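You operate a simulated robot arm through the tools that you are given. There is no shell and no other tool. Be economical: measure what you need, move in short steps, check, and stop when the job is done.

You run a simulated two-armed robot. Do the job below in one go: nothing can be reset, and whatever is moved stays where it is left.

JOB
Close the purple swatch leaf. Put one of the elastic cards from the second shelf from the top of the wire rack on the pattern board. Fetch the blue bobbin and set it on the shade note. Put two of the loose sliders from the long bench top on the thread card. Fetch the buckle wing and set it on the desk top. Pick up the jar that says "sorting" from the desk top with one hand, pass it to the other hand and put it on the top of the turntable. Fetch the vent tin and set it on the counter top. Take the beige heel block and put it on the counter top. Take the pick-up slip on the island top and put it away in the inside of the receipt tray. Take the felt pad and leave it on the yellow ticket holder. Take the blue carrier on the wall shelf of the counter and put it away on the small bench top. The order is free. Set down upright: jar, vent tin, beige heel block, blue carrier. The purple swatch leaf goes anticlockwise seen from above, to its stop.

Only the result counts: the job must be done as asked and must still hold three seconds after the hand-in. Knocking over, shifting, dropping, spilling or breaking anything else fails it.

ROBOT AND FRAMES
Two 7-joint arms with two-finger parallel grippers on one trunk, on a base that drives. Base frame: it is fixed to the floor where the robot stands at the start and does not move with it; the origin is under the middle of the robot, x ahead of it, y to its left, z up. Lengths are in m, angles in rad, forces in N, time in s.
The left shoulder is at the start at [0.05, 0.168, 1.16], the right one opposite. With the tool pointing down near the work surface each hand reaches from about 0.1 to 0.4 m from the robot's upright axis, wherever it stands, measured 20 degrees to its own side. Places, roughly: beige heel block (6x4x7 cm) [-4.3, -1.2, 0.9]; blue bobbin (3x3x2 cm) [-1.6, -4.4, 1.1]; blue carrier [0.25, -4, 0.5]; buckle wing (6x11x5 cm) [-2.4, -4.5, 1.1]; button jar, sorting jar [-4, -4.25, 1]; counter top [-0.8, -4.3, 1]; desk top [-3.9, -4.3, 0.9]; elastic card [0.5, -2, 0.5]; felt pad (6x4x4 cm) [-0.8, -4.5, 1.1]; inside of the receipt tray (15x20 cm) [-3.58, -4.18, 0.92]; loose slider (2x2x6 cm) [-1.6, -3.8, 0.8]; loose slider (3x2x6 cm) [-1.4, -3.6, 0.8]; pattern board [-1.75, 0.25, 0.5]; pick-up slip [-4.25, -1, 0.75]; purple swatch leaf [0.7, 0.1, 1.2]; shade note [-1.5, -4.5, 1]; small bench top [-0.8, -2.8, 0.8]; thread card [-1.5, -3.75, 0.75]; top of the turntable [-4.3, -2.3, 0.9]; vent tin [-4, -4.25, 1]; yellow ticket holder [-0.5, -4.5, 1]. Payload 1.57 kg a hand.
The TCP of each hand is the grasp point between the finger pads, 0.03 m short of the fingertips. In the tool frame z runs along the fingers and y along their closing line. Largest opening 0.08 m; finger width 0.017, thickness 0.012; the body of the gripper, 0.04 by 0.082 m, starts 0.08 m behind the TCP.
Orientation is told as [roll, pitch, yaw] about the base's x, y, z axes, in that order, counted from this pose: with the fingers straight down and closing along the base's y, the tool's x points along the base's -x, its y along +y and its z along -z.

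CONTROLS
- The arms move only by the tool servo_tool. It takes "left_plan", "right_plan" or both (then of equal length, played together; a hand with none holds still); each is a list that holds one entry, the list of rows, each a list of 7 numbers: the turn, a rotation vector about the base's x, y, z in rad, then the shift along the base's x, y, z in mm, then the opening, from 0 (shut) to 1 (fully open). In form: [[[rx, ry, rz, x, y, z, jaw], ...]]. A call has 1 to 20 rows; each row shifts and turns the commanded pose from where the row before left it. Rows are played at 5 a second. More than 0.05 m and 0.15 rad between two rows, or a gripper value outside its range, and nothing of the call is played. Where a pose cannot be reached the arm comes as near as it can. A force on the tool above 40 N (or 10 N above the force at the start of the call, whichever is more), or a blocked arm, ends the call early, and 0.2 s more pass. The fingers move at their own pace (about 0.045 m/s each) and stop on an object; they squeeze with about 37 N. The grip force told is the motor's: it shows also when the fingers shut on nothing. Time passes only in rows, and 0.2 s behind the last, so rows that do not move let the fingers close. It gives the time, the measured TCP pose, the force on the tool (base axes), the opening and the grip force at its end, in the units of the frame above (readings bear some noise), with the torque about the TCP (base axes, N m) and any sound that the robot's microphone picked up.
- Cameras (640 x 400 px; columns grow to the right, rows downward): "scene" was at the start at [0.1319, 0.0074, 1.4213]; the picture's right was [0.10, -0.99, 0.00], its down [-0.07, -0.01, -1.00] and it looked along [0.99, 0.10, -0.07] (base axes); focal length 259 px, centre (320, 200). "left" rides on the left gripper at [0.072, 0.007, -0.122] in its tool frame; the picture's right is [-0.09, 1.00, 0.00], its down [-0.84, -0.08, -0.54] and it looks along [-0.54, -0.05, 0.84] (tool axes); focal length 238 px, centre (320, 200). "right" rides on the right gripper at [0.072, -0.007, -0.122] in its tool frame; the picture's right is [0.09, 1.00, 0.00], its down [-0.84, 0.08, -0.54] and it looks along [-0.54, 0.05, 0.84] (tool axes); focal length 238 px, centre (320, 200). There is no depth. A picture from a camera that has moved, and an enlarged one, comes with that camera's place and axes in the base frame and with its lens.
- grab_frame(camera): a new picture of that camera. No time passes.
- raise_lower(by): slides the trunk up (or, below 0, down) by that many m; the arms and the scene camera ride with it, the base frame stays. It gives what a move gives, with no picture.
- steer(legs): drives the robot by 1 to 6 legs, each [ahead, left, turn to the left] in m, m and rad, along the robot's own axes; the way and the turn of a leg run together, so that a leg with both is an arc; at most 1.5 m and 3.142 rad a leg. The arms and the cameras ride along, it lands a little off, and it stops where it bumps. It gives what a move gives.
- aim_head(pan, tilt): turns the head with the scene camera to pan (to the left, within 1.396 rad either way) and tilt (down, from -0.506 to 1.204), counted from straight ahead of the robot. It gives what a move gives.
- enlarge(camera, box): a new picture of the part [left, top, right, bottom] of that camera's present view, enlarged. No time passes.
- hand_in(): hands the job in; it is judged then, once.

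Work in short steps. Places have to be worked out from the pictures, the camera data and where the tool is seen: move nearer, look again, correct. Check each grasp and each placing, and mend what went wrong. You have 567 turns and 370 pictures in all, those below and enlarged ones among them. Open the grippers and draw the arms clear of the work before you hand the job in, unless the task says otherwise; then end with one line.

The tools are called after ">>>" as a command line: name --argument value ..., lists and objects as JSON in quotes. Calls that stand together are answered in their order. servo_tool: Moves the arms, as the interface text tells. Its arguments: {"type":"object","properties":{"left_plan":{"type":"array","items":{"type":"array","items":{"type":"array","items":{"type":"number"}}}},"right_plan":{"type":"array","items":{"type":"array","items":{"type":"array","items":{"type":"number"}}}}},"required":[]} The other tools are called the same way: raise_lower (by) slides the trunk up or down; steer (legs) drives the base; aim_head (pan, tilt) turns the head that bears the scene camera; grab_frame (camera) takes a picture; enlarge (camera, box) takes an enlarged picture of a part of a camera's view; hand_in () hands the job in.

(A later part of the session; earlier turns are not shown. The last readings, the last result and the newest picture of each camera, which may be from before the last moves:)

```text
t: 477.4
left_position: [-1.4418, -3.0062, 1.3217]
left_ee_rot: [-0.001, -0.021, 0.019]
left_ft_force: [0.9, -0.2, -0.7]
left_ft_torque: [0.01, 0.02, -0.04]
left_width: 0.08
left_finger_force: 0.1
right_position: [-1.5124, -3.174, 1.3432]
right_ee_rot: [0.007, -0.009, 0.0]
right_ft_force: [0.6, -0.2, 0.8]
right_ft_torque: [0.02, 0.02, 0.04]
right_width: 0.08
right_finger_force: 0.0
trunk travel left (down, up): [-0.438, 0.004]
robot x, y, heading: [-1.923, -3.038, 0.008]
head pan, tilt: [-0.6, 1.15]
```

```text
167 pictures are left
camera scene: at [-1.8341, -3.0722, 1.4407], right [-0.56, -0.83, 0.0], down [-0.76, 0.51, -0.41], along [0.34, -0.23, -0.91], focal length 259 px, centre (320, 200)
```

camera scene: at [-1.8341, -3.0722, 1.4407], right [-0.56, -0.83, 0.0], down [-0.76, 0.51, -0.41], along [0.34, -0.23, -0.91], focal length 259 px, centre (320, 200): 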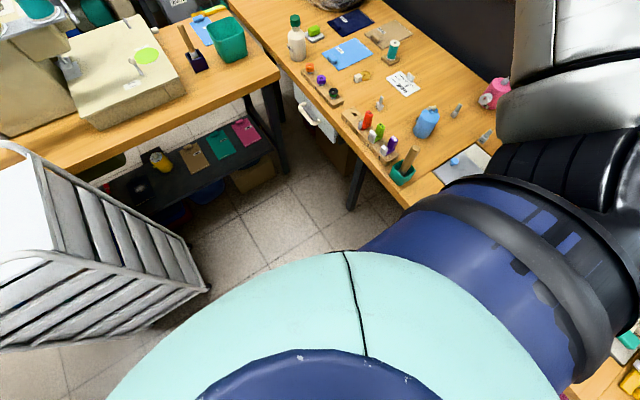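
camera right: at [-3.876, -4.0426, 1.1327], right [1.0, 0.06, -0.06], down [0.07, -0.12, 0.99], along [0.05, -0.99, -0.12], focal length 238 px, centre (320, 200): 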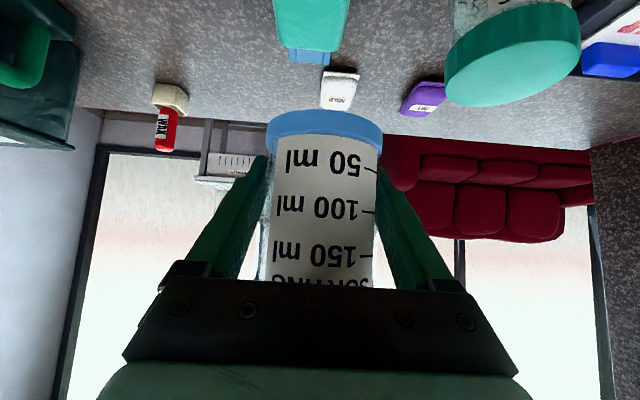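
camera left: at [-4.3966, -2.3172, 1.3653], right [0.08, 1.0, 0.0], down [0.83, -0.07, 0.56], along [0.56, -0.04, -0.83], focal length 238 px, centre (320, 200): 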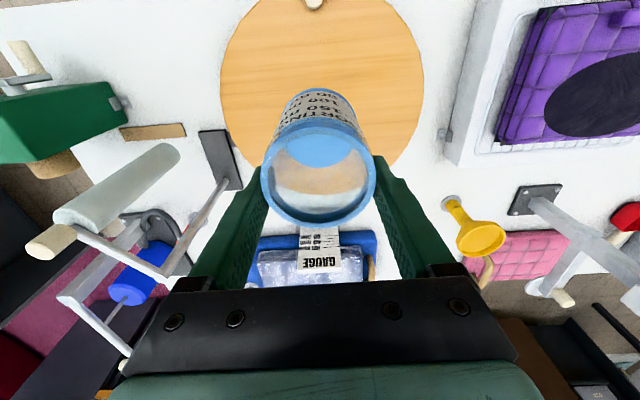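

Now there is room. I go 0.35 m further and turn right to face the long bench.

>>> steer --legs '[[0.35, 0.02, 0], [0, 0, -1.575]]'

>>> aim_head --pan 0 --tilt 0.85

>>> grab_frame --camera "scene"

>>> grab_frame --camera "right"

```text
t: 483.5
left_position: [-1.5442, -3.4985, 1.3214]
left_ee_rot: [-0.001, -0.02, -1.547]
left_ft_force: [-0.3, 0.4, 0.5]
left_ft_torque: [0.01, 0.02, 0.0]
left_width: 0.08
left_finger_force: 0.0
right_position: [-1.7117, -3.4274, 1.3431]
right_ee_rot: [0.007, -0.008, -1.567]
right_ft_force: [-0.7, -0.2, -1.0]
right_ft_torque: [0.03, 0.01, 0.02]
right_width: 0.0802
right_finger_force: 0.1
trunk travel left (down, up): [-0.438, 0.004]
robot x, y, heading: [-1.5765, -3.0192, -1.561]
head pan, tilt: [-0.6, 1.15]
```

```text
t: 484.5
left_position: [-1.5436, -3.498, 1.3226]
left_ee_rot: [0.001, -0.02, -1.546]
left_ft_force: [0.4, -0.2, -0.2]
left_ft_torque: [0.03, -0.03, 0.04]
left_width: 0.08
left_finger_force: 0.1
right_position: [-1.7117, -3.4277, 1.3432]
right_ee_rot: [0.004, -0.007, -1.569]
right_ft_force: [0.4, -0.6, 0.0]
right_ft_torque: [0.01, 0.02, 0.0]
right_width: 0.0801
right_finger_force: 0.0
trunk travel left (down, up): [-0.438, 0.004]
robot x, y, heading: [-1.5771, -3.0135, -1.554]
head pan, tilt: [0.0, 0.85]
```

```text
166 pictures are left
camera scene: at [-1.5743, -3.135, 1.4615], right [-1.0, -0.01, 0.0], down [-0.01, 0.75, -0.66], along [0.01, -0.66, -0.75], focal length 259 px, centre (320, 200)
```

scene: 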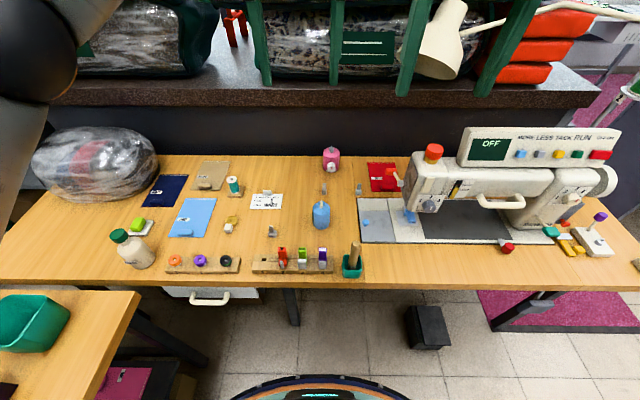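

```text
165 pictures are left
camera right: at [-1.7197, -3.3544, 1.4636], right [1.0, 0.1, 0.01], down [0.08, -0.83, 0.55], along [0.06, -0.55, -0.84], focal length 238 px, centre (320, 200)
```

right: 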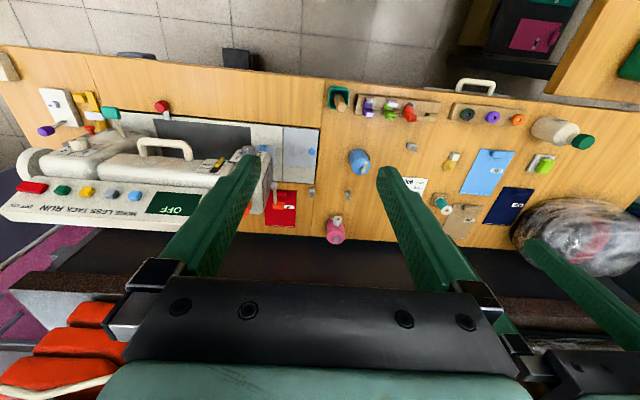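

>>> enlarge --camera "scene" --box '[150, 140, 390, 290]'

```text
2.67 times, centred on (270, 215) of scene
camera zoom: at [-1.5743, -3.135, 1.4615], right [-1.0, -0.01, 0.0], down [-0.01, 0.75, -0.66], along [0.01, -0.66, -0.75], focal length 692 px, centre (453, 160)
```

zoom: 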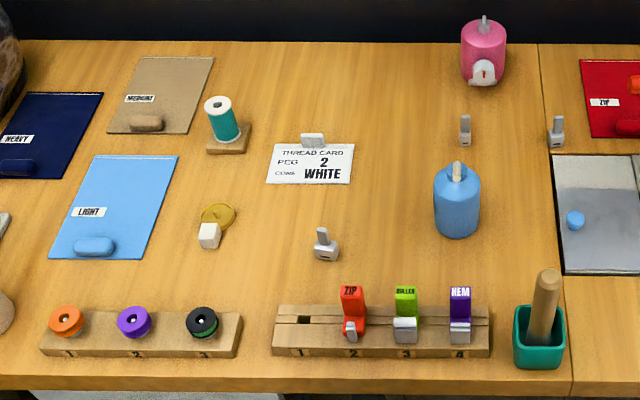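

Loose sliders: A at (−1.415, −3.592), B at (−1.58, −3.776), C at (−1.706, −3.776); the thread card covers x −1.44…−1.32, y −3.77…−3.70. I drive 0.1 m closer and lower the trunk 0.2 m.

>>> steer --legs '[[0.1, 0, -0.015]]'

>>> raise_lower --by -0.2

>>> grab_frame --camera "left"

>>> grab_frame --camera "scene"

```text
t: 485.7
left_position: [-1.5518, -3.6, 1.3216]
left_ee_rot: [0.001, -0.022, -1.565]
left_ft_force: [0.0, -0.7, -0.5]
left_ft_torque: [0.01, 0.02, 0.03]
left_width: 0.0801
left_finger_force: 0.1
right_position: [-1.7195, -3.5269, 1.3431]
right_ee_rot: [0.007, -0.008, -1.586]
right_ft_force: [1.0, 0.6, -0.1]
right_ft_torque: [0.01, -0.01, -0.01]
right_width: 0.0798
right_finger_force: 0.0
trunk travel left (down, up): [-0.438, 0.004]
robot x, y, heading: [-1.5791, -3.1138, -1.575]
head pan, tilt: [0.0, 0.85]
```

```text
t: 487.8
left_position: [-1.5513, -3.6018, 1.1234]
left_ee_rot: [0.0, -0.019, -1.567]
left_ft_force: [0.4, -0.7, 1.0]
left_ft_torque: [0.01, 0.03, -0.02]
left_width: 0.0801
left_finger_force: 0.0
right_position: [-1.7179, -3.5265, 1.1429]
right_ee_rot: [0.009, -0.009, -1.585]
right_ft_force: [1.3, 0.4, 0.0]
right_ft_torque: [-0.02, -0.01, -0.01]
right_width: 0.08
right_finger_force: 0.1
trunk travel left (down, up): [-0.238, 0.204]
robot x, y, heading: [-1.579, -3.1164, -1.576]
head pan, tilt: [0.0, 0.85]
```

```text
163 pictures are left
camera left: at [-1.5442, -3.5255, 1.2428], right [1.0, -0.09, 0.0], down [-0.07, -0.83, 0.56], along [-0.05, -0.56, -0.83], focal length 238 px, centre (320, 200)
```

left: 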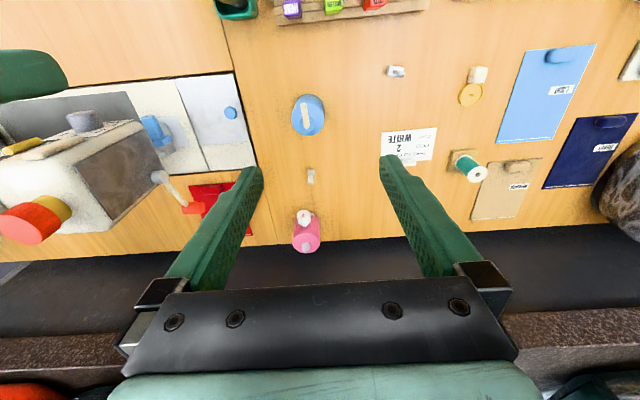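

```text
162 pictures are left
camera scene: at [-1.5758, -3.2365, 1.2616], right [-1.0, 0.0, 0.0], down [0.0, 0.75, -0.66], along [0.0, -0.66, -0.75], focal length 259 px, centre (320, 200)
```

scene: 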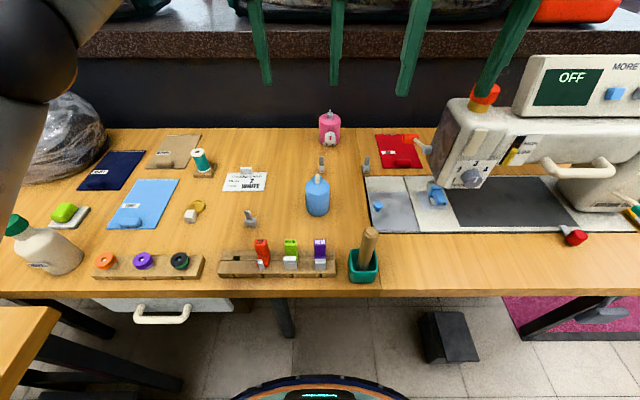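

>>> enlarge --camera "left" --box '[270, 40, 450, 200]'

>>> enlarge --camera "scene" --box '[200, 130, 400, 290]'

```text
2.50 times, centred on (360, 120) of left
camera zoom: at [-1.5442, -3.5255, 1.2428], right [1.0, -0.09, 0.0], down [-0.07, -0.83, 0.56], along [-0.05, -0.56, -0.83], focal length 596 px, centre (220, 400)
```

zoom: 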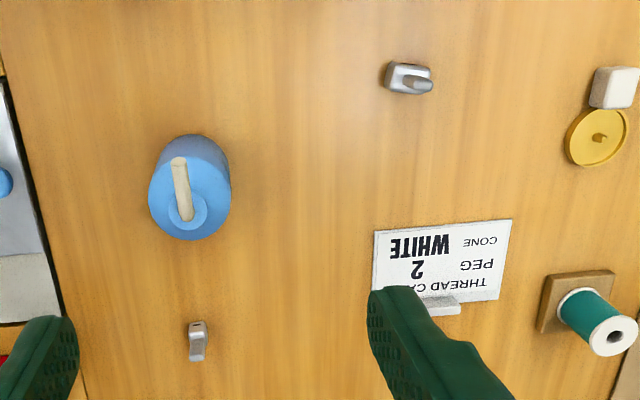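

```text
2.50 times, centred on (300, 210) of scene
camera zoom: at [-1.5758, -3.2365, 1.2616], right [-1.0, 0.0, 0.0], down [0.0, 0.75, -0.66], along [0.0, -0.66, -0.75], focal length 649 px, centre (370, 175)
```

zoom: 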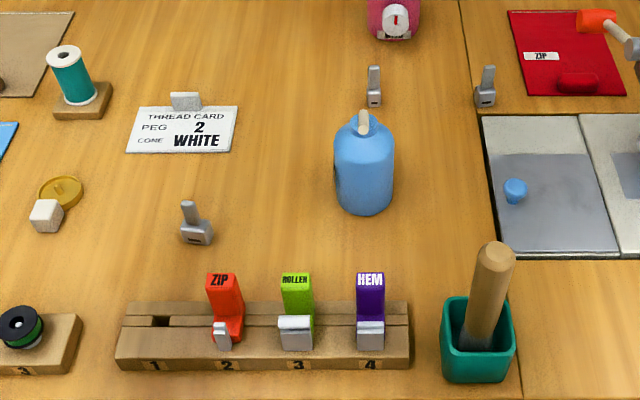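

Each slider is a small body with an upright tab. Slider A's body is at about (−1.419, −3.585, 0.79). I bring the left hand above it.

>>> servo_tool --left_plan '[[[0, 0, 0, 33, 4, -25, 1], [0, 0, 0, 33, 4, -25, 1], [0, 0, 0, 33, 4, -30, 1], [0, 0, 0, 33, 4, -35, 1], [0, 0, 0, 0, 0, -40, 1], [0, 0, 0, 0, 0, -38, 1], [0, 0, 0, 0, 0, 0, 1]]]'

>>> grab_frame --camera "left"

>>> grab_frame --camera "scene"

```text
t: 489.4
left_position: [-1.4198, -3.5832, 0.927]
left_ee_rot: [0.001, -0.023, -1.567]
left_ft_force: [0.2, -0.1, 0.5]
left_ft_torque: [0.0, -0.01, -0.03]
left_width: 0.0803
left_finger_force: 0.1
right_position: [-1.7177, -3.5265, 1.143]
right_ee_rot: [0.008, -0.008, -1.584]
right_ft_force: [0.0, -0.1, 0.3]
right_ft_torque: [0.01, -0.02, 0.03]
right_width: 0.08
right_finger_force: 0.0
trunk travel left (down, up): [-0.238, 0.204]
robot x, y, heading: [-1.5781, -3.1163, -1.573]
head pan, tilt: [0.0, 0.85]
```

```text
159 pictures are left
camera left: at [-1.4125, -3.5095, 1.0481], right [1.0, -0.09, 0.0], down [-0.07, -0.83, 0.56], along [-0.05, -0.56, -0.83], focal length 238 px, centre (320, 200)
```

left: 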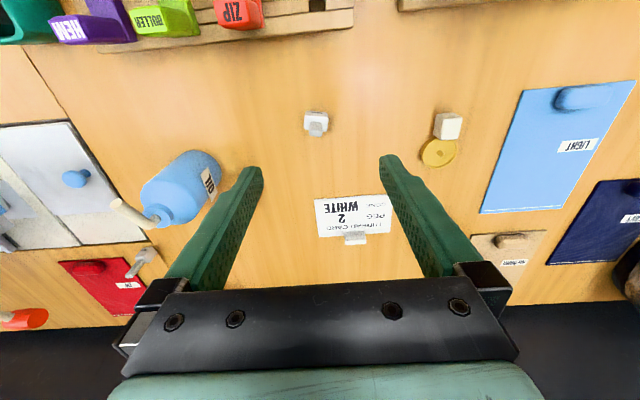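

```text
158 pictures are left
camera scene: at [-1.5759, -3.2365, 1.2616], right [-1.0, 0.0, 0.0], down [0.0, 0.75, -0.66], along [0.0, -0.66, -0.75], focal length 259 px, centre (320, 200)
```

scene: 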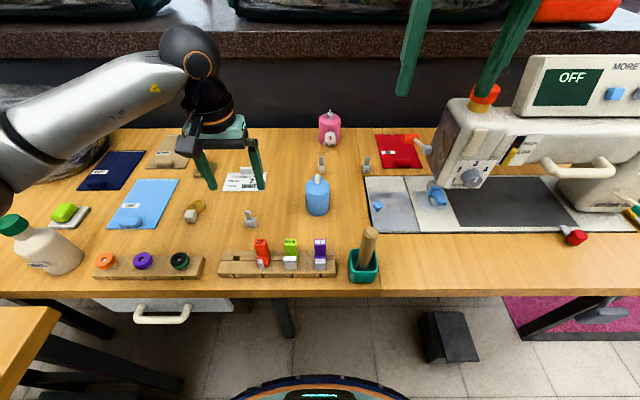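

Centred. I descend to z≈0.806 and close.

>>> servo_tool --left_plan '[[[0, 0, 0, -3, 1, -40, 1], [0, 0, 0, 0, 0, -40, 0.8], [0, 0, 0, 0, 0, -25, 0.7], [0, 0, 0, 0, 0, -15, 0.7], [0, 0, 0, 0, 0, 0, 0.7]]]'

>>> grab_frame --camera "left"

```text
t: 490.6
left_position: [-1.4208, -3.582, 0.8106]
left_ee_rot: [0.001, -0.026, -1.567]
left_ft_force: [1.6, 1.9, 14.7]
left_ft_torque: [0.21, -0.18, -0.12]
left_width: 0.0562
left_finger_force: 0.1
right_position: [-1.7188, -3.5239, 1.1429]
right_ee_rot: [0.007, -0.009, -1.586]
right_ft_force: [0.4, 0.3, -1.0]
right_ft_torque: [0.02, 0.02, -0.04]
right_width: 0.0799
right_finger_force: 0.0
trunk travel left (down, up): [-0.238, 0.204]
robot x, y, heading: [-1.5783, -3.1191, -1.577]
head pan, tilt: [0.0, 0.85]
```

```text
157 pictures are left
camera left: at [-1.4144, -3.5071, 0.9305], right [1.0, -0.09, 0.0], down [-0.07, -0.82, 0.56], along [-0.05, -0.56, -0.83], focal length 238 px, centre (320, 200)
```

left: 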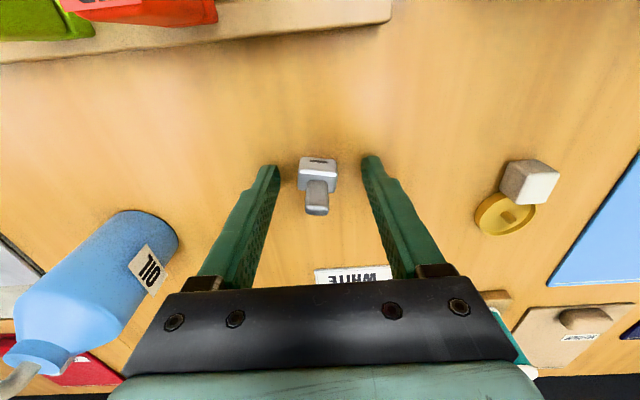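

The tips touch the bench (z≈0.78). I rise 3 mm and close.

>>> servo_tool --left_plan '[[[0, 0, 0, 0, 0, 6, 0.7], [0, 0, 0, 0, 0, 0, 0], [0, 0, 0, 0, 0, 0, 0], [0, 0, 0, 0, 0, 0, 0], [0, 0, 0, 0, 0, 0, 0]]]'

>>> grab_frame --camera "left"

```text
t: 491.8
left_position: [-1.4228, -3.5822, 0.8141]
left_ee_rot: [0.001, -0.021, -1.566]
left_ft_force: [-0.4, -0.8, -0.5]
left_ft_torque: [-0.02, 0.01, 0.02]
left_width: 0.0236
left_finger_force: 32.8
right_position: [-1.7181, -3.5264, 1.143]
right_ee_rot: [0.008, -0.009, -1.584]
right_ft_force: [0.1, 0.3, 0.1]
right_ft_torque: [0.03, 0.01, 0.0]
right_width: 0.08
right_finger_force: 0.1
trunk travel left (down, up): [-0.238, 0.204]
robot x, y, heading: [-1.5751, -3.1156, -1.579]
head pan, tilt: [0.0, 0.85]
```

```text
156 pictures are left
camera left: at [-1.4143, -3.5077, 0.9347], right [1.0, -0.09, 0.0], down [-0.07, -0.83, 0.56], along [-0.05, -0.56, -0.83], focal length 238 px, centre (320, 200)
```

left: 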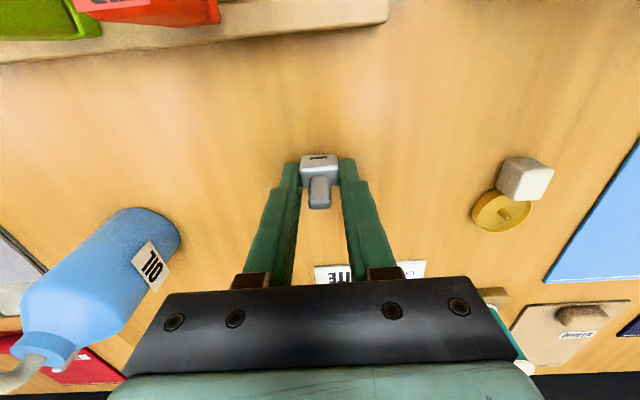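

Slider A is gripped. I lift it and carry it over the right part of the thread card.

>>> servo_tool --left_plan '[[[0, 0, 0, 0, 0, 20, 0], [0, 0, 0, 0, 0, 40, 0], [0, 0, 0, 0, 0, 30, 0], [0, 0, 0, 20, -38, 0, 0], [0, 0, 0, 20, -38, 0, 0], [0, 0, 0, 20, -38, 0, 0], [0, 0, 0, 20, -38, 0, 0], [0, 0, 0, 0, 0, 0, 0]]]'

>>> grab_frame --camera "left"

>>> enlarge --camera "scene" --box '[170, 110, 350, 250]'

```text
t: 493.6
left_position: [-1.3442, -3.7353, 0.9048]
left_ee_rot: [0.0, -0.022, -1.568]
left_ft_force: [-0.1, 0.0, 0.3]
left_ft_torque: [0.01, 0.0, 0.01]
left_width: 0.0235
left_finger_force: 35.6
right_position: [-1.7175, -3.5263, 1.1443]
right_ee_rot: [0.007, -0.008, -1.585]
right_ft_force: [0.3, 0.8, -0.4]
right_ft_torque: [0.0, 0.03, -0.03]
right_width: 0.0802
right_finger_force: 0.1
trunk travel left (down, up): [-0.238, 0.204]
robot x, y, heading: [-1.5777, -3.1143, -1.577]
head pan, tilt: [0.0, 0.85]
```

```text
155 pictures are left
camera left: at [-1.3361, -3.6603, 1.026], right [1.0, -0.09, 0.0], down [-0.08, -0.82, 0.56], along [-0.05, -0.56, -0.83], focal length 238 px, centre (320, 200)
```

left: 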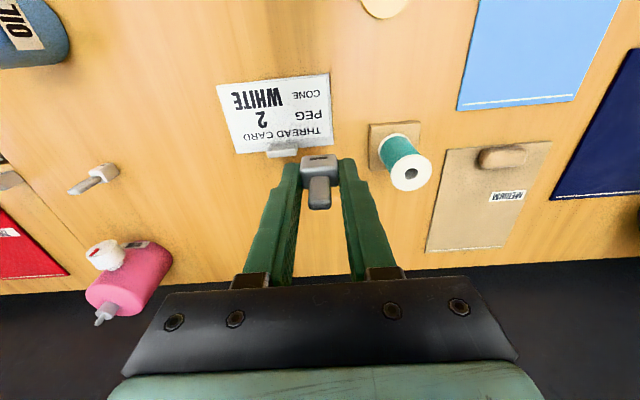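

```text
2.86 times, centred on (260, 180) of scene
camera zoom: at [-1.5757, -3.2365, 1.2616], right [-1.0, 0.0, 0.0], down [0.0, 0.75, -0.66], along [0.0, -0.66, -0.75], focal length 741 px, centre (491, 257)
```

zoom: 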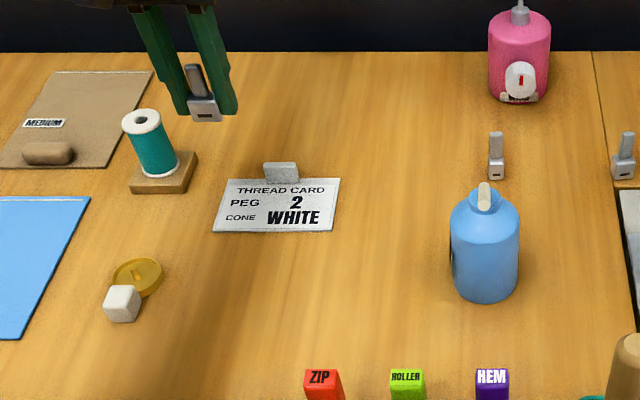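

The card spans x −1.438…−1.330, y −3.757…−3.687. I shift to (−1.352, −3.716) and lower.

>>> servo_tool --left_plan '[[[0, 0, 0, -8, 19, 0, 0], [0, 0, 0, 0, 0, -35, 0], [0, 0, 0, 0, 0, -30, 0], [0, 0, 0, 0, 0, -15, 0], [0, 0, 0, 0, 0, -6, 0], [0, 0, 0, 0, 0, 0, 0]]]'

>>> grab_frame --camera "left"

```text
t: 495.0
left_position: [-1.3502, -3.7149, 0.8198]
left_ee_rot: [0.001, -0.021, -1.565]
left_ft_force: [-0.1, -0.9, 0.4]
left_ft_torque: [0.06, 0.01, 0.01]
left_width: 0.0234
left_finger_force: 35.5
right_position: [-1.7188, -3.526, 1.1418]
right_ee_rot: [0.007, -0.009, -1.584]
right_ft_force: [0.1, -0.6, -0.4]
right_ft_torque: [0.03, -0.01, 0.0]
right_width: 0.0799
right_finger_force: 0.0
trunk travel left (down, up): [-0.238, 0.204]
robot x, y, heading: [-1.5725, -3.1135, -1.575]
head pan, tilt: [0.0, 0.85]
```

```text
153 pictures are left
camera left: at [-1.3432, -3.64, 0.9403], right [1.0, -0.09, 0.0], down [-0.07, -0.83, 0.56], along [-0.05, -0.56, -0.83], focal length 238 px, centre (320, 200)
```

left: 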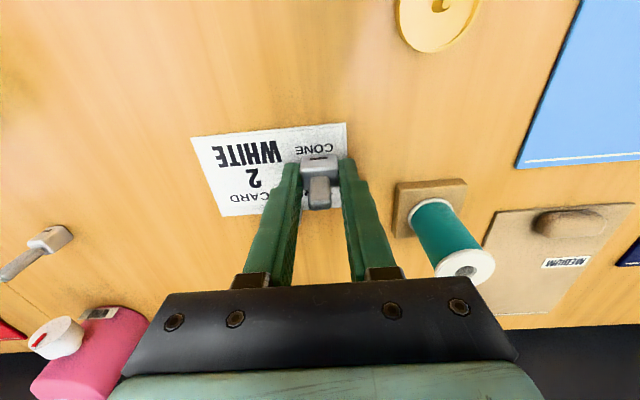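

>>> servo_tool --left_plan '[[[0, 0, 0, -1, 0, -3, 0], [0, 0, 0, 0, 0, -3, 0], [0, 0, 0, 0, 0, 0, 0.3], [0, 0, 0, 0, 0, 0, 0.45], [0, 0, 0, 0, 0, 0, 0.45], [0, 0, 0, 0, 0, 20, 0.45], [0, 0, 0, 0, 0, 40, 0.45], [0, 0, 0, 0, 0, 40, 0.6]]]'

>>> grab_frame --camera "left"

```text
t: 496.8
left_position: [-1.3501, -3.7128, 0.9128]
left_ee_rot: [0.0, -0.021, -1.566]
left_ft_force: [-0.6, 0.3, -1.0]
left_ft_torque: [0.02, -0.03, 0.01]
left_width: 0.0479
left_finger_force: 0.1
right_position: [-1.7201, -3.5251, 1.1431]
right_ee_rot: [0.007, -0.008, -1.584]
right_ft_force: [0.7, -0.7, 0.8]
right_ft_torque: [0.03, -0.03, -0.02]
right_width: 0.0802
right_finger_force: 0.0
trunk travel left (down, up): [-0.238, 0.204]
robot x, y, heading: [-1.5778, -3.1105, -1.576]
head pan, tilt: [0.0, 0.85]
```

```text
152 pictures are left
camera left: at [-1.3436, -3.6386, 1.0341], right [1.0, -0.09, 0.0], down [-0.07, -0.83, 0.56], along [-0.05, -0.56, -0.83], focal length 238 px, centre (320, 200)
```

left: 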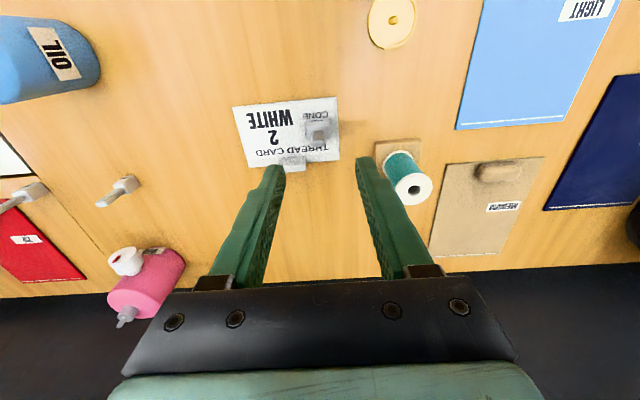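

Slider A stands on the card. For slider B, behind the oil bottle, I strafe right 0.1 m and bring the left hand above it with a slight forward tilt.

>>> servo_tool --left_plan '[[[0, 0, 0, 0, 10, 40, 0.6], [0, 0, 0, -10, 20, 30, 0.7]]]'

>>> steer --legs '[[0, -0.11, 0.004]]'

>>> servo_tool --left_plan '[[[-0.08, 0, 0, -30, -15, 0, 0.7], [-0.08, 0, 0, -30, -15, 0, 0.7], [-0.08, 0, 0, -30, -15, 0, 0.7], [0, 0, 0, -20, -20, 0, 0.7], [0, 0, 0, 0, 0, 0, 0.7]]]'

>>> grab_frame --camera "left"

>>> grab_frame --camera "scene"

```text
t: 497.4
left_position: [-1.3618, -3.6862, 0.984]
left_ee_rot: [0.002, -0.02, -1.565]
left_ft_force: [0.3, 0.1, -0.2]
left_ft_torque: [0.03, 0.0, 0.02]
left_width: 0.0559
left_finger_force: 0.1
right_position: [-1.718, -3.527, 1.1438]
right_ee_rot: [0.008, -0.009, -1.585]
right_ft_force: [0.3, -0.5, 0.1]
right_ft_torque: [-0.01, -0.01, 0.02]
right_width: 0.0801
right_finger_force: 0.0
trunk travel left (down, up): [-0.238, 0.204]
robot x, y, heading: [-1.575, -3.117, -1.575]
head pan, tilt: [0.0, 0.85]
```

```text
t: 498.6
left_position: [-1.4656, -3.6832, 0.9833]
left_ee_rot: [0.001, -0.02, -1.562]
left_ft_force: [-0.9, 0.4, 0.7]
left_ft_torque: [-0.01, -0.05, 0.01]
left_width: 0.0559
left_finger_force: 0.1
right_position: [-1.8244, -3.5259, 1.1424]
right_ee_rot: [0.005, -0.009, -1.58]
right_ft_force: [0.7, 0.6, 0.6]
right_ft_torque: [0.02, -0.06, 0.02]
right_width: 0.08
right_finger_force: 0.1
trunk travel left (down, up): [-0.238, 0.204]
robot x, y, heading: [-1.6863, -3.1169, -1.572]
head pan, tilt: [0.0, 0.85]
```

```text
t: 499.8
left_position: [-1.5749, -3.7498, 0.9829]
left_ee_rot: [-0.001, -0.26, -1.561]
left_ft_force: [-0.5, -0.7, 0.3]
left_ft_torque: [-0.01, 0.04, -0.01]
left_width: 0.0562
left_finger_force: 0.0
right_position: [-1.8248, -3.5258, 1.1429]
right_ee_rot: [0.007, -0.006, -1.583]
right_ft_force: [-0.1, 0.2, 0.1]
right_ft_torque: [0.02, 0.02, 0.0]
right_width: 0.0799
right_finger_force: 0.0
trunk travel left (down, up): [-0.238, 0.204]
robot x, y, heading: [-1.6807, -3.1155, -1.571]
head pan, tilt: [0.0, 0.85]
```

```text
151 pictures are left
camera left: at [-1.5679, -3.6493, 1.0814], right [1.0, -0.08, 0.02], down [-0.07, -0.67, 0.74], along [-0.04, -0.74, -0.67], focal length 238 px, centre (320, 200)
```

left: 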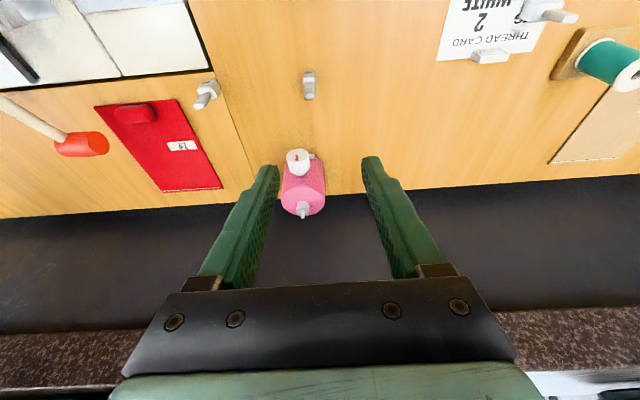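

```text
150 pictures are left
camera scene: at [-1.6818, -3.2362, 1.2616], right [-1.0, 0.0, 0.0], down [0.0, 0.75, -0.66], along [0.0, -0.66, -0.75], focal length 259 px, centre (320, 200)
```

scene: 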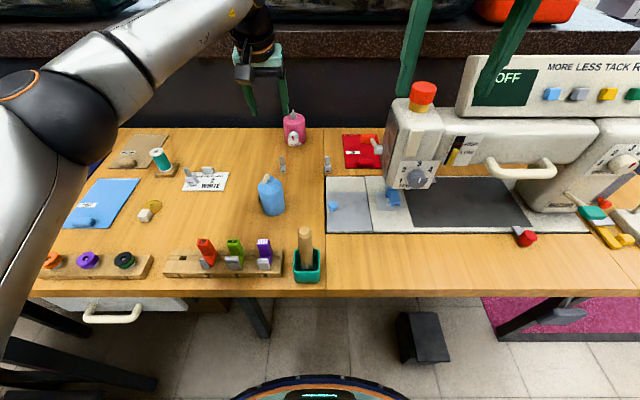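

Slider B is at (−1.58, −3.765). I bring the tool more upright so its camera clears the oil bottle, and descend part way.

>>> servo_tool --left_plan '[[[0.08, 0, 0, -3, -7, -15, 0.7], [0.08, 0, 0, -2, -6, -25, 0.7], [0, 0, 0, 0, 0, -30, 0.7], [0, 0, 0, 0, 0, -30, 0.7], [0, 0, 0, 0, 0, 0, 0.7]]]'

>>> grab_frame --camera "left"

>>> enlarge --camera "scene" --box '[200, 60, 380, 220]'

```text
t: 501.0
left_position: [-1.5753, -3.7449, 0.8766]
left_ee_rot: [0.0, -0.102, -1.562]
left_ft_force: [0.2, 0.5, -0.5]
left_ft_torque: [0.0, 0.0, 0.01]
left_width: 0.0559
left_finger_force: 0.1
left hand out of reach, approached as far as the arm can: row 2
right_position: [-1.8242, -3.5264, 1.1422]
right_ee_rot: [0.007, -0.008, -1.581]
right_ft_force: [-0.3, 0.3, 0.0]
right_ft_torque: [0.03, 0.0, 0.0]
right_width: 0.08
right_finger_force: 0.0
trunk travel left (down, up): [-0.238, 0.204]
robot x, y, heading: [-1.6813, -3.1153, -1.572]
head pan, tilt: [0.0, 0.85]
```

```text
149 pictures are left
camera left: at [-1.569, -3.6615, 0.9906], right [1.0, -0.08, 0.01], down [-0.07, -0.78, 0.62], along [-0.04, -0.62, -0.78], focal length 238 px, centre (320, 200)
```

left: 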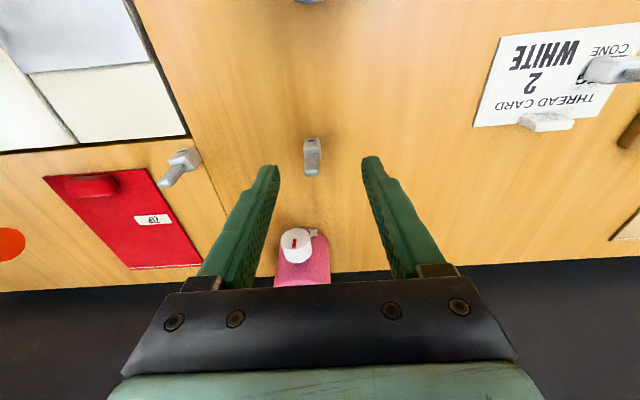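

```text
2.50 times, centred on (290, 140) of scene
camera zoom: at [-1.6819, -3.2362, 1.2616], right [-1.0, 0.0, 0.0], down [0.0, 0.75, -0.66], along [0.0, -0.66, -0.75], focal length 649 px, centre (395, 350)
```

zoom: 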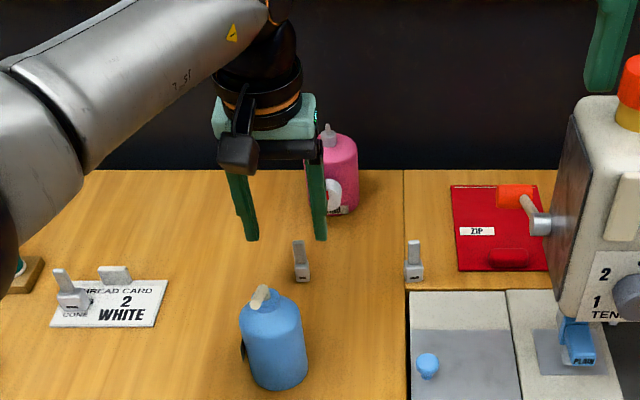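

>>> steer --legs '[[0.025, 0, 0]]'

>>> servo_tool --left_plan '[[[0, 0, 0, -4, 4, -15, 0.7], [0, 0, 0, -3, 4, -15, 0.7], [0, 0, 0, 0, 0, -15, 0.7], [0, 0, 0, 0, 0, 0, 0.7]]]'

>>> grab_frame --camera "left"

```text
t: 501.8
left_position: [-1.5749, -3.7705, 0.8749]
left_ee_rot: [0.0, -0.1, -1.561]
left_ft_force: [-0.1, 0.2, 0.3]
left_ft_torque: [0.01, 0.0, -0.03]
left_width: 0.0559
left_finger_force: 0.0
right_position: [-1.8232, -3.5518, 1.1433]
right_ee_rot: [0.006, -0.011, -1.58]
right_ft_force: [0.1, 0.7, 0.4]
right_ft_torque: [0.04, -0.01, 0.01]
right_width: 0.0798
right_finger_force: 0.0
trunk travel left (down, up): [-0.238, 0.204]
robot x, y, heading: [-1.6825, -3.1404, -1.569]
head pan, tilt: [0.0, 0.85]
```

```text
t: 502.8
left_position: [-1.5815, -3.7616, 0.8319]
left_ee_rot: [-0.001, -0.1, -1.561]
left_ft_force: [-0.5, -0.9, -0.1]
left_ft_torque: [-0.03, 0.02, -0.02]
left_width: 0.056
left_finger_force: 0.0
right_position: [-1.8238, -3.5526, 1.1435]
right_ee_rot: [0.007, -0.009, -1.579]
right_ft_force: [0.8, -1.0, -0.8]
right_ft_torque: [-0.02, 0.0, 0.03]
right_width: 0.08
right_finger_force: 0.1
trunk travel left (down, up): [-0.238, 0.204]
robot x, y, heading: [-1.6781, -3.1395, -1.568]
head pan, tilt: [0.0, 0.85]
```

```text
147 pictures are left
camera left: at [-1.5745, -3.6781, 0.9455], right [1.0, -0.08, 0.01], down [-0.07, -0.78, 0.62], along [-0.04, -0.62, -0.78], focal length 238 px, centre (320, 200)
```

left: 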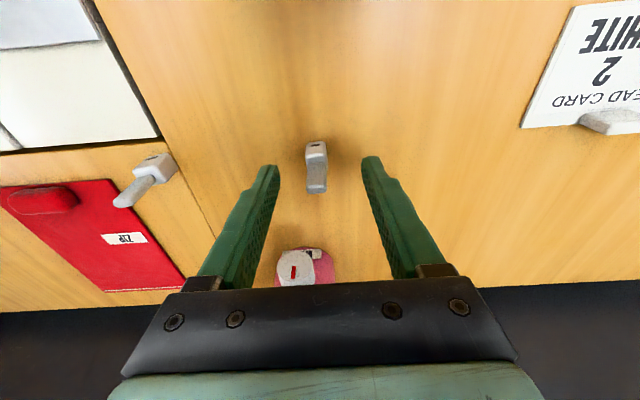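

>>> servo_tool --left_plan '[[[0, 0, 0, 0, 1, -10, 0.6], [0, 0, 0, 0, 0, -6, 0.6], [0, 0, 0, 0, 0, 0, 0], [0, 0, 0, 0, 0, 0, 0], [0, 0, 0, 0, 0, 0, 0], [0, 0, 0, 0, 0, 0, 0]]]'

>>> grab_frame --camera "left"

```text
t: 504.2
left_position: [-1.582, -3.7597, 0.8144]
left_ee_rot: [-0.001, -0.1, -1.561]
left_ft_force: [-1.1, 0.3, 0.5]
left_ft_torque: [-0.02, -0.01, -0.01]
left_width: 0.0136
left_finger_force: 30.2
right_position: [-1.8232, -3.5525, 1.1426]
right_ee_rot: [0.007, -0.008, -1.581]
right_ft_force: [0.1, -0.3, -0.1]
right_ft_torque: [0.0, -0.03, -0.01]
right_width: 0.0801
right_finger_force: 0.2
trunk travel left (down, up): [-0.238, 0.204]
robot x, y, heading: [-1.6865, -3.1396, -1.573]
head pan, tilt: [0.0, 0.85]
```

```text
146 pictures are left
camera left: at [-1.5755, -3.677, 0.929], right [1.0, -0.08, 0.01], down [-0.07, -0.78, 0.62], along [-0.04, -0.62, -0.78], focal length 238 px, centre (320, 200)
```

left: 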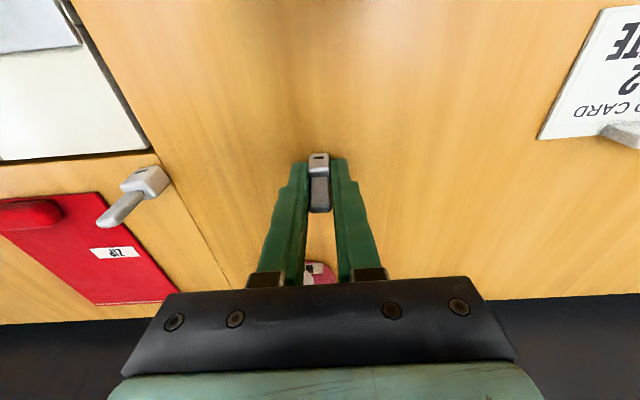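

Slider B is gripped. I lift it and carry it over the card's left part.

>>> servo_tool --left_plan '[[[0, 0, 0, 0, 0, 20, 0], [0, 0, 0, 0, 0, 40, 0], [0, 0, 0, 0, 0, 35, 0], [0, 0, 0, 40, 10, 0, 0], [0, 0, 0, 42, 10, 0, 0], [0, 0, 0, 42, 10, 0, 0], [0, 0, 0, 42, 10, 0, 0], [0, 0, 0, 0, 0, 0, 0]]]'

>>> grab_frame --camera "left"

```text
t: 506.0
left_position: [-1.413, -3.7216, 0.9093]
left_ee_rot: [-0.001, -0.101, -1.562]
left_ft_force: [-0.9, 0.2, -0.1]
left_ft_torque: [-0.03, -0.05, 0.03]
left_width: 0.0135
left_finger_force: 29.9
right_position: [-1.8231, -3.5519, 1.1427]
right_ee_rot: [0.007, -0.009, -1.58]
right_ft_force: [0.1, 0.4, 0.1]
right_ft_torque: [0.02, 0.02, 0.02]
right_width: 0.0801
right_finger_force: 0.0
trunk travel left (down, up): [-0.238, 0.204]
robot x, y, heading: [-1.6821, -3.1414, -1.569]
head pan, tilt: [0.0, 0.85]
```

```text
145 pictures are left
camera left: at [-1.4055, -3.6373, 1.0248], right [1.0, -0.08, 0.01], down [-0.07, -0.78, 0.62], along [-0.04, -0.62, -0.78], focal length 238 px, centre (320, 200)
```

left: 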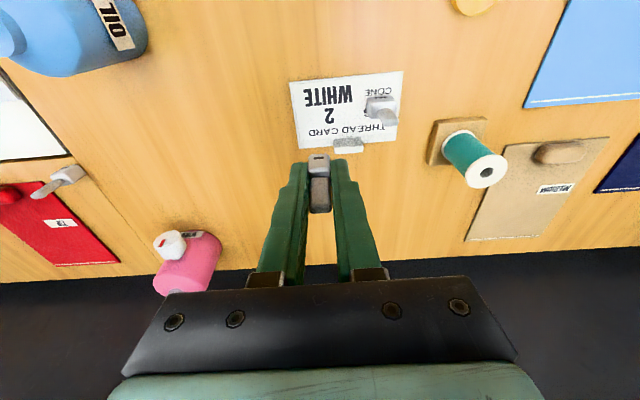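

Over the card, clear of slider A. I lower and release.

>>> servo_tool --left_plan '[[[0, 0, 0, 0, 2, -35, 0], [0, 0, 0, 0, 2, -35, 0], [0, 0, 0, 0, 0, -15, 0], [0, 0, 0, 0, 0, -5, 0], [0, 0, 0, 0, 0, -4, 0], [0, 0, 0, 0, 0, 0, 0]]]'

>>> grab_frame --camera "left"

```text
t: 507.4
left_position: [-1.4154, -3.717, 0.8165]
left_ee_rot: [0.0, -0.102, -1.56]
left_ft_force: [-0.7, -0.2, 3.3]
left_ft_torque: [-0.02, -0.02, 0.0]
left_width: 0.0136
left_finger_force: 29.8
right_position: [-1.8237, -3.5526, 1.1427]
right_ee_rot: [0.007, -0.01, -1.579]
right_ft_force: [-0.5, 0.3, 0.4]
right_ft_torque: [0.0, 0.0, 0.02]
right_width: 0.0798
right_finger_force: 0.0
trunk travel left (down, up): [-0.238, 0.204]
robot x, y, heading: [-1.6845, -3.1408, -1.566]
head pan, tilt: [0.0, 0.85]
```

```text
144 pictures are left
camera left: at [-1.4086, -3.6332, 0.9315], right [1.0, -0.08, 0.01], down [-0.07, -0.78, 0.63], along [-0.04, -0.62, -0.78], focal length 238 px, centre (320, 200)
```

left: 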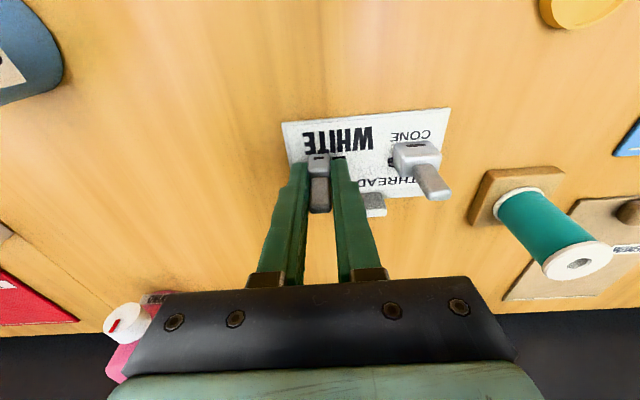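

>>> servo_tool --left_plan '[[[0, 0, 0, 0, 0, 0, 0.3], [0, 0, 0, 0, 0, 0, 0.38], [0, 0, 0, 0, 0, 0, 0.38], [0, 0, 0, 0, 0, 15, 0.38], [0, 0, 0, 0, 0, 40, 0.38], [0, 0, 0, 0, 5, 45, 0.38], [0, 0, 0, 0, 10, 45, 0.5]]]'

>>> grab_frame --camera "left"

>>> enlarge --camera "scene" --box '[130, 110, 310, 230]'

```text
t: 509.0
left_position: [-1.4138, -3.7018, 0.9623]
left_ee_rot: [0.001, -0.099, -1.561]
left_ft_force: [0.2, 0.1, 0.3]
left_ft_torque: [0.01, 0.0, -0.02]
left_width: 0.0398
left_finger_force: 0.0
right_position: [-1.8218, -3.5512, 1.1428]
right_ee_rot: [0.008, -0.008, -1.579]
right_ft_force: [0.1, 0.5, 0.0]
right_ft_torque: [0.03, 0.02, -0.02]
right_width: 0.08
right_finger_force: 0.0
trunk travel left (down, up): [-0.238, 0.204]
robot x, y, heading: [-1.6799, -3.1404, -1.574]
head pan, tilt: [0.0, 0.85]
```

```text
143 pictures are left
camera left: at [-1.4076, -3.6186, 1.0777], right [1.0, -0.08, 0.01], down [-0.07, -0.78, 0.62], along [-0.04, -0.62, -0.78], focal length 238 px, centre (320, 200)
```

left: 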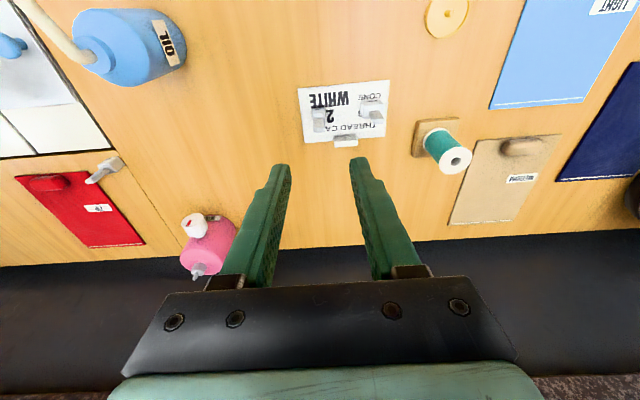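

```text
3.33 times, centred on (220, 170) of scene
camera zoom: at [-1.6819, -3.261, 1.2616], right [-1.0, 0.0, 0.0], down [0.0, 0.75, -0.66], along [0.0, -0.66, -0.75], focal length 865 px, centre (653, 300)
```

zoom: 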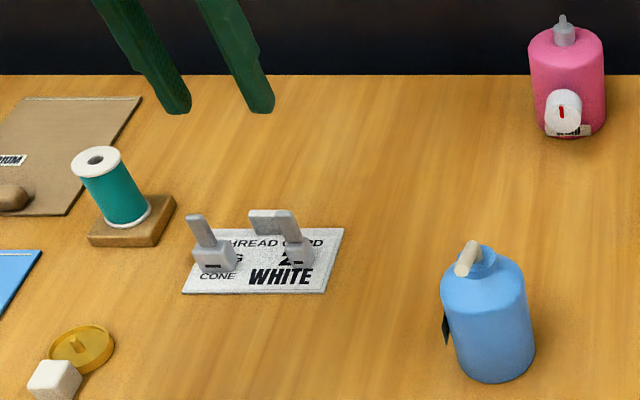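

Both sliders stand on the thread card. Last is the blue carrier. I raise the trunk, back off and strafe west out of this aisle.

>>> servo_tool --left_plan '[[[0.05, 0, 0, 0, 20, 40, 0.8], [0.05, 0, 0, 0, 20, 40, 1], [0, 0, 0, 0, 20, 40, 1]]]'

>>> raise_lower --by 0.2

>>> steer --legs '[[-0.09, 0, 0], [0, -1.25, 0]]'

>>> aim_head --pan 0 --tilt 0.5

```text
t: 509.8
left_position: [-1.4128, -3.6407, 1.0811]
left_ee_rot: [0.001, -0.001, -1.56]
left_ft_force: [-0.5, -0.1, 0.9]
left_ft_torque: [-0.01, -0.02, 0.03]
left_width: 0.0802
left_finger_force: 0.1
right_position: [-1.8237, -3.5515, 1.1429]
right_ee_rot: [0.006, -0.01, -1.58]
right_ft_force: [-0.1, 1.0, -0.2]
right_ft_torque: [0.0, 0.01, -0.01]
right_width: 0.08
right_finger_force: 0.1
trunk travel left (down, up): [-0.238, 0.204]
robot x, y, heading: [-1.6843, -3.1423, -1.569]
head pan, tilt: [0.0, 0.85]
```

```text
t: 512.0
left_position: [-1.4122, -3.6429, 1.2799]
left_ee_rot: [0.001, -0.001, -1.56]
left_ft_force: [0.1, 0.1, -1.3]
left_ft_torque: [0.01, 0.02, 0.0]
left_width: 0.08
left_finger_force: 0.0
right_position: [-1.8223, -3.5518, 1.3427]
right_ee_rot: [0.007, -0.009, -1.579]
right_ft_force: [0.1, -0.7, -0.2]
right_ft_torque: [0.02, -0.06, -0.04]
right_width: 0.08
right_finger_force: 0.1
trunk travel left (down, up): [-0.438, 0.004]
robot x, y, heading: [-1.6862, -3.1377, -1.573]
head pan, tilt: [0.0, 0.85]
```

```text
t: 519.0
left_position: [-2.6583, -3.5502, 1.28]
left_ee_rot: [0.002, -0.001, -1.573]
left_ft_force: [0.1, 0.2, 0.5]
left_ft_torque: [-0.04, -0.04, -0.01]
left_width: 0.08
left_finger_force: 0.0
right_position: [-3.0687, -3.4519, 1.3424]
right_ee_rot: [0.006, -0.008, -1.593]
right_ft_force: [0.4, 1.1, 0.3]
right_ft_torque: [-0.01, -0.03, -0.02]
right_width: 0.0801
right_finger_force: 0.1
trunk travel left (down, up): [-0.438, 0.004]
robot x, y, heading: [-2.9247, -3.0451, -1.585]
head pan, tilt: [0.0, 0.85]
```

```text
t: 519.8
left_position: [-2.6576, -3.5489, 1.28]
left_ee_rot: [0.0, -0.003, -1.573]
left_ft_force: [0.7, -0.9, -0.5]
left_ft_torque: [-0.03, -0.02, 0.02]
left_width: 0.0801
left_finger_force: 0.1
right_position: [-3.0674, -3.4531, 1.3437]
right_ee_rot: [0.007, -0.01, -1.591]
right_ft_force: [0.1, 0.2, -0.5]
right_ft_torque: [0.0, -0.01, 0.01]
right_width: 0.0801
right_finger_force: 0.1
trunk travel left (down, up): [-0.438, 0.004]
robot x, y, heading: [-2.9166, -3.0421, -1.582]
head pan, tilt: [0.0, 0.499]
```

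>>> steer --legs '[[0, 0, 3.14], [1.2, 0, 0]]'

>>> aim_head --pan -0.6 --tilt 0.55

>>> grab_frame --camera "scene"

```text
t: 530.3
left_position: [-3.1337, -2.021, 1.2804]
left_ee_rot: [0.001, -0.002, 1.516]
left_ft_force: [-1.1, 0.3, 0.2]
left_ft_torque: [0.08, 0.01, -0.01]
left_width: 0.0799
left_finger_force: 0.0
right_position: [-2.729, -2.1372, 1.3425]
right_ee_rot: [0.007, -0.009, 1.497]
right_ft_force: [-0.8, -0.6, -0.2]
right_ft_torque: [0.06, 0.01, 0.01]
right_width: 0.0799
right_finger_force: 0.0
trunk travel left (down, up): [-0.438, 0.004]
robot x, y, heading: [-2.8917, -2.5361, 1.506]
head pan, tilt: [0.0, 0.499]
stopped in leg 2: the robot was blocked; the commanded pose is now the measured one
```

```text
t: 531.3
left_position: [-3.1324, -2.0198, 1.2797]
left_ee_rot: [0.0, 0.001, 1.518]
left_ft_force: [-0.4, 0.1, -0.5]
left_ft_torque: [0.03, 0.01, -0.01]
left_width: 0.08
left_finger_force: 0.1
right_position: [-2.7288, -2.1366, 1.3429]
right_ee_rot: [0.006, -0.006, 1.496]
right_ft_force: [0.6, -0.1, 0.1]
right_ft_torque: [-0.01, -0.02, -0.01]
right_width: 0.08
right_finger_force: 0.1
trunk travel left (down, up): [-0.438, 0.004]
robot x, y, heading: [-2.8977, -2.5375, 1.51]
head pan, tilt: [-0.6, 0.55]
```

```text
141 pictures are left
camera scene: at [-2.8366, -2.4286, 1.487], right [0.79, -0.61, 0.0], down [-0.32, -0.41, -0.85], along [0.52, 0.67, -0.52], focal length 259 px, centre (320, 200)
```

scene: 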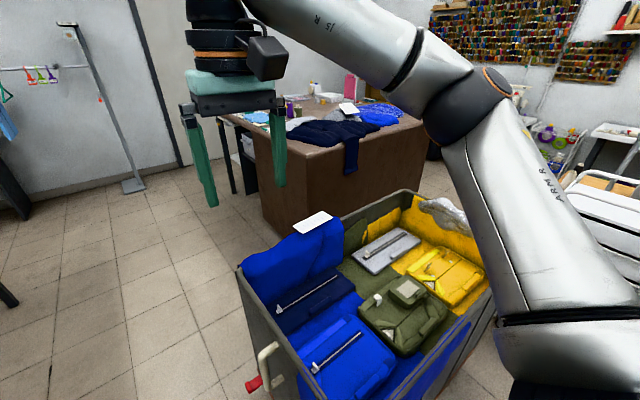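

The base met the bin's corner. I back off, strafe left, and go up between table and bin.

>>> steer --legs '[[-0.05, 0, 0.06], [0, 0.22, 0], [1.4, 0, 0]]'

>>> grab_frame --camera "scene"

```text
t: 539.9
left_position: [-3.3918, -0.7151, 1.2789]
left_ee_rot: [0.003, -0.001, 1.588]
left_ft_force: [0.1, 0.5, 0.3]
left_ft_torque: [-0.03, 0.0, 0.0]
left_width: 0.0802
left_finger_force: 0.0
right_position: [-2.9813, -0.8022, 1.3424]
right_ee_rot: [0.006, -0.007, 1.568]
right_ft_force: [0.5, -0.7, 1.1]
right_ft_torque: [0.01, -0.03, 0.02]
right_width: 0.0799
right_finger_force: 0.1
trunk travel left (down, up): [-0.438, 0.004]
robot x, y, heading: [-3.1184, -1.2101, 1.581]
head pan, tilt: [-0.6, 0.55]
```

```text
140 pictures are left
camera scene: at [-3.0671, -1.102, 1.487], right [0.83, -0.56, 0.0], down [-0.29, -0.43, -0.85], along [0.48, 0.71, -0.52], focal length 259 px, centre (320, 200)
```

scene: 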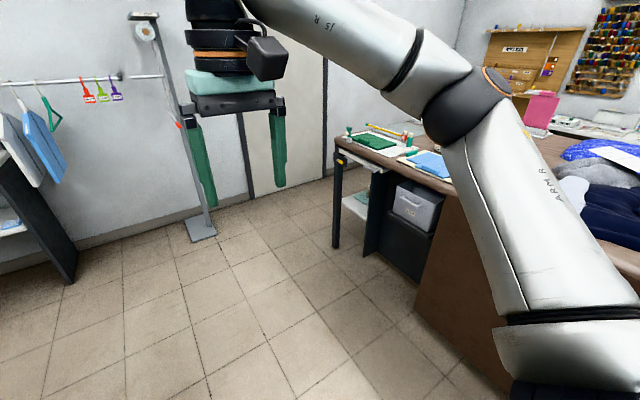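

>>> steer --legs '[[1.4, 0, 0], [0.3, 0, 0], [0, 0, -1.581], [0.8, 0, 0]]'

>>> aim_head --pan 0 --tilt 0.55

>>> grab_frame --camera "scene"

```text
t: 548.4
left_position: [-3.4177, 0.9481, 1.2784]
left_ee_rot: [0.003, 0.001, 1.596]
left_ft_force: [0.0, -0.1, -1.4]
left_ft_torque: [0.01, -0.04, 0.02]
left_width: 0.0799
left_finger_force: 0.1
right_position: [-3.0107, 0.8587, 1.3451]
right_ee_rot: [-0.002, -0.019, 1.601]
right_ft_force: [0.4, -0.4, 0.6]
right_ft_torque: [0.02, -0.01, -0.01]
right_width: 0.0799
right_finger_force: 0.0
trunk travel left (down, up): [-0.438, 0.004]
robot x, y, heading: [-3.1413, 0.4482, 1.589]
head pan, tilt: [-0.6, 0.55]
stopped in leg 2: the robot was blocked; the commanded pose is now the measured one
```

```text
t: 549.4
left_position: [-3.4168, 0.9484, 1.2787]
left_ee_rot: [0.002, -0.001, 1.597]
left_ft_force: [0.7, -0.2, 0.6]
left_ft_torque: [0.0, 0.02, 0.0]
left_width: 0.0799
left_finger_force: 0.0
right_position: [-3.0091, 0.8591, 1.3435]
right_ee_rot: [-0.002, -0.015, 1.6]
right_ft_force: [-0.7, 0.2, -0.3]
right_ft_torque: [0.02, -0.01, 0.0]
right_width: 0.0799
right_finger_force: 0.0
trunk travel left (down, up): [-0.438, 0.004]
robot x, y, heading: [-3.1356, 0.4516, 1.587]
head pan, tilt: [0.0, 0.55]
```

```text
139 pictures are left
camera scene: at [-3.1412, 0.5773, 1.4872], right [1.0, 0.02, 0.0], down [0.01, -0.52, -0.85], along [-0.01, 0.85, -0.52], focal length 259 px, centre (320, 200)
```

scene: 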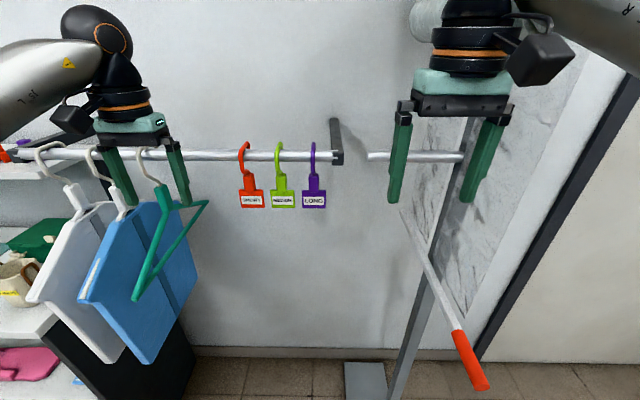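

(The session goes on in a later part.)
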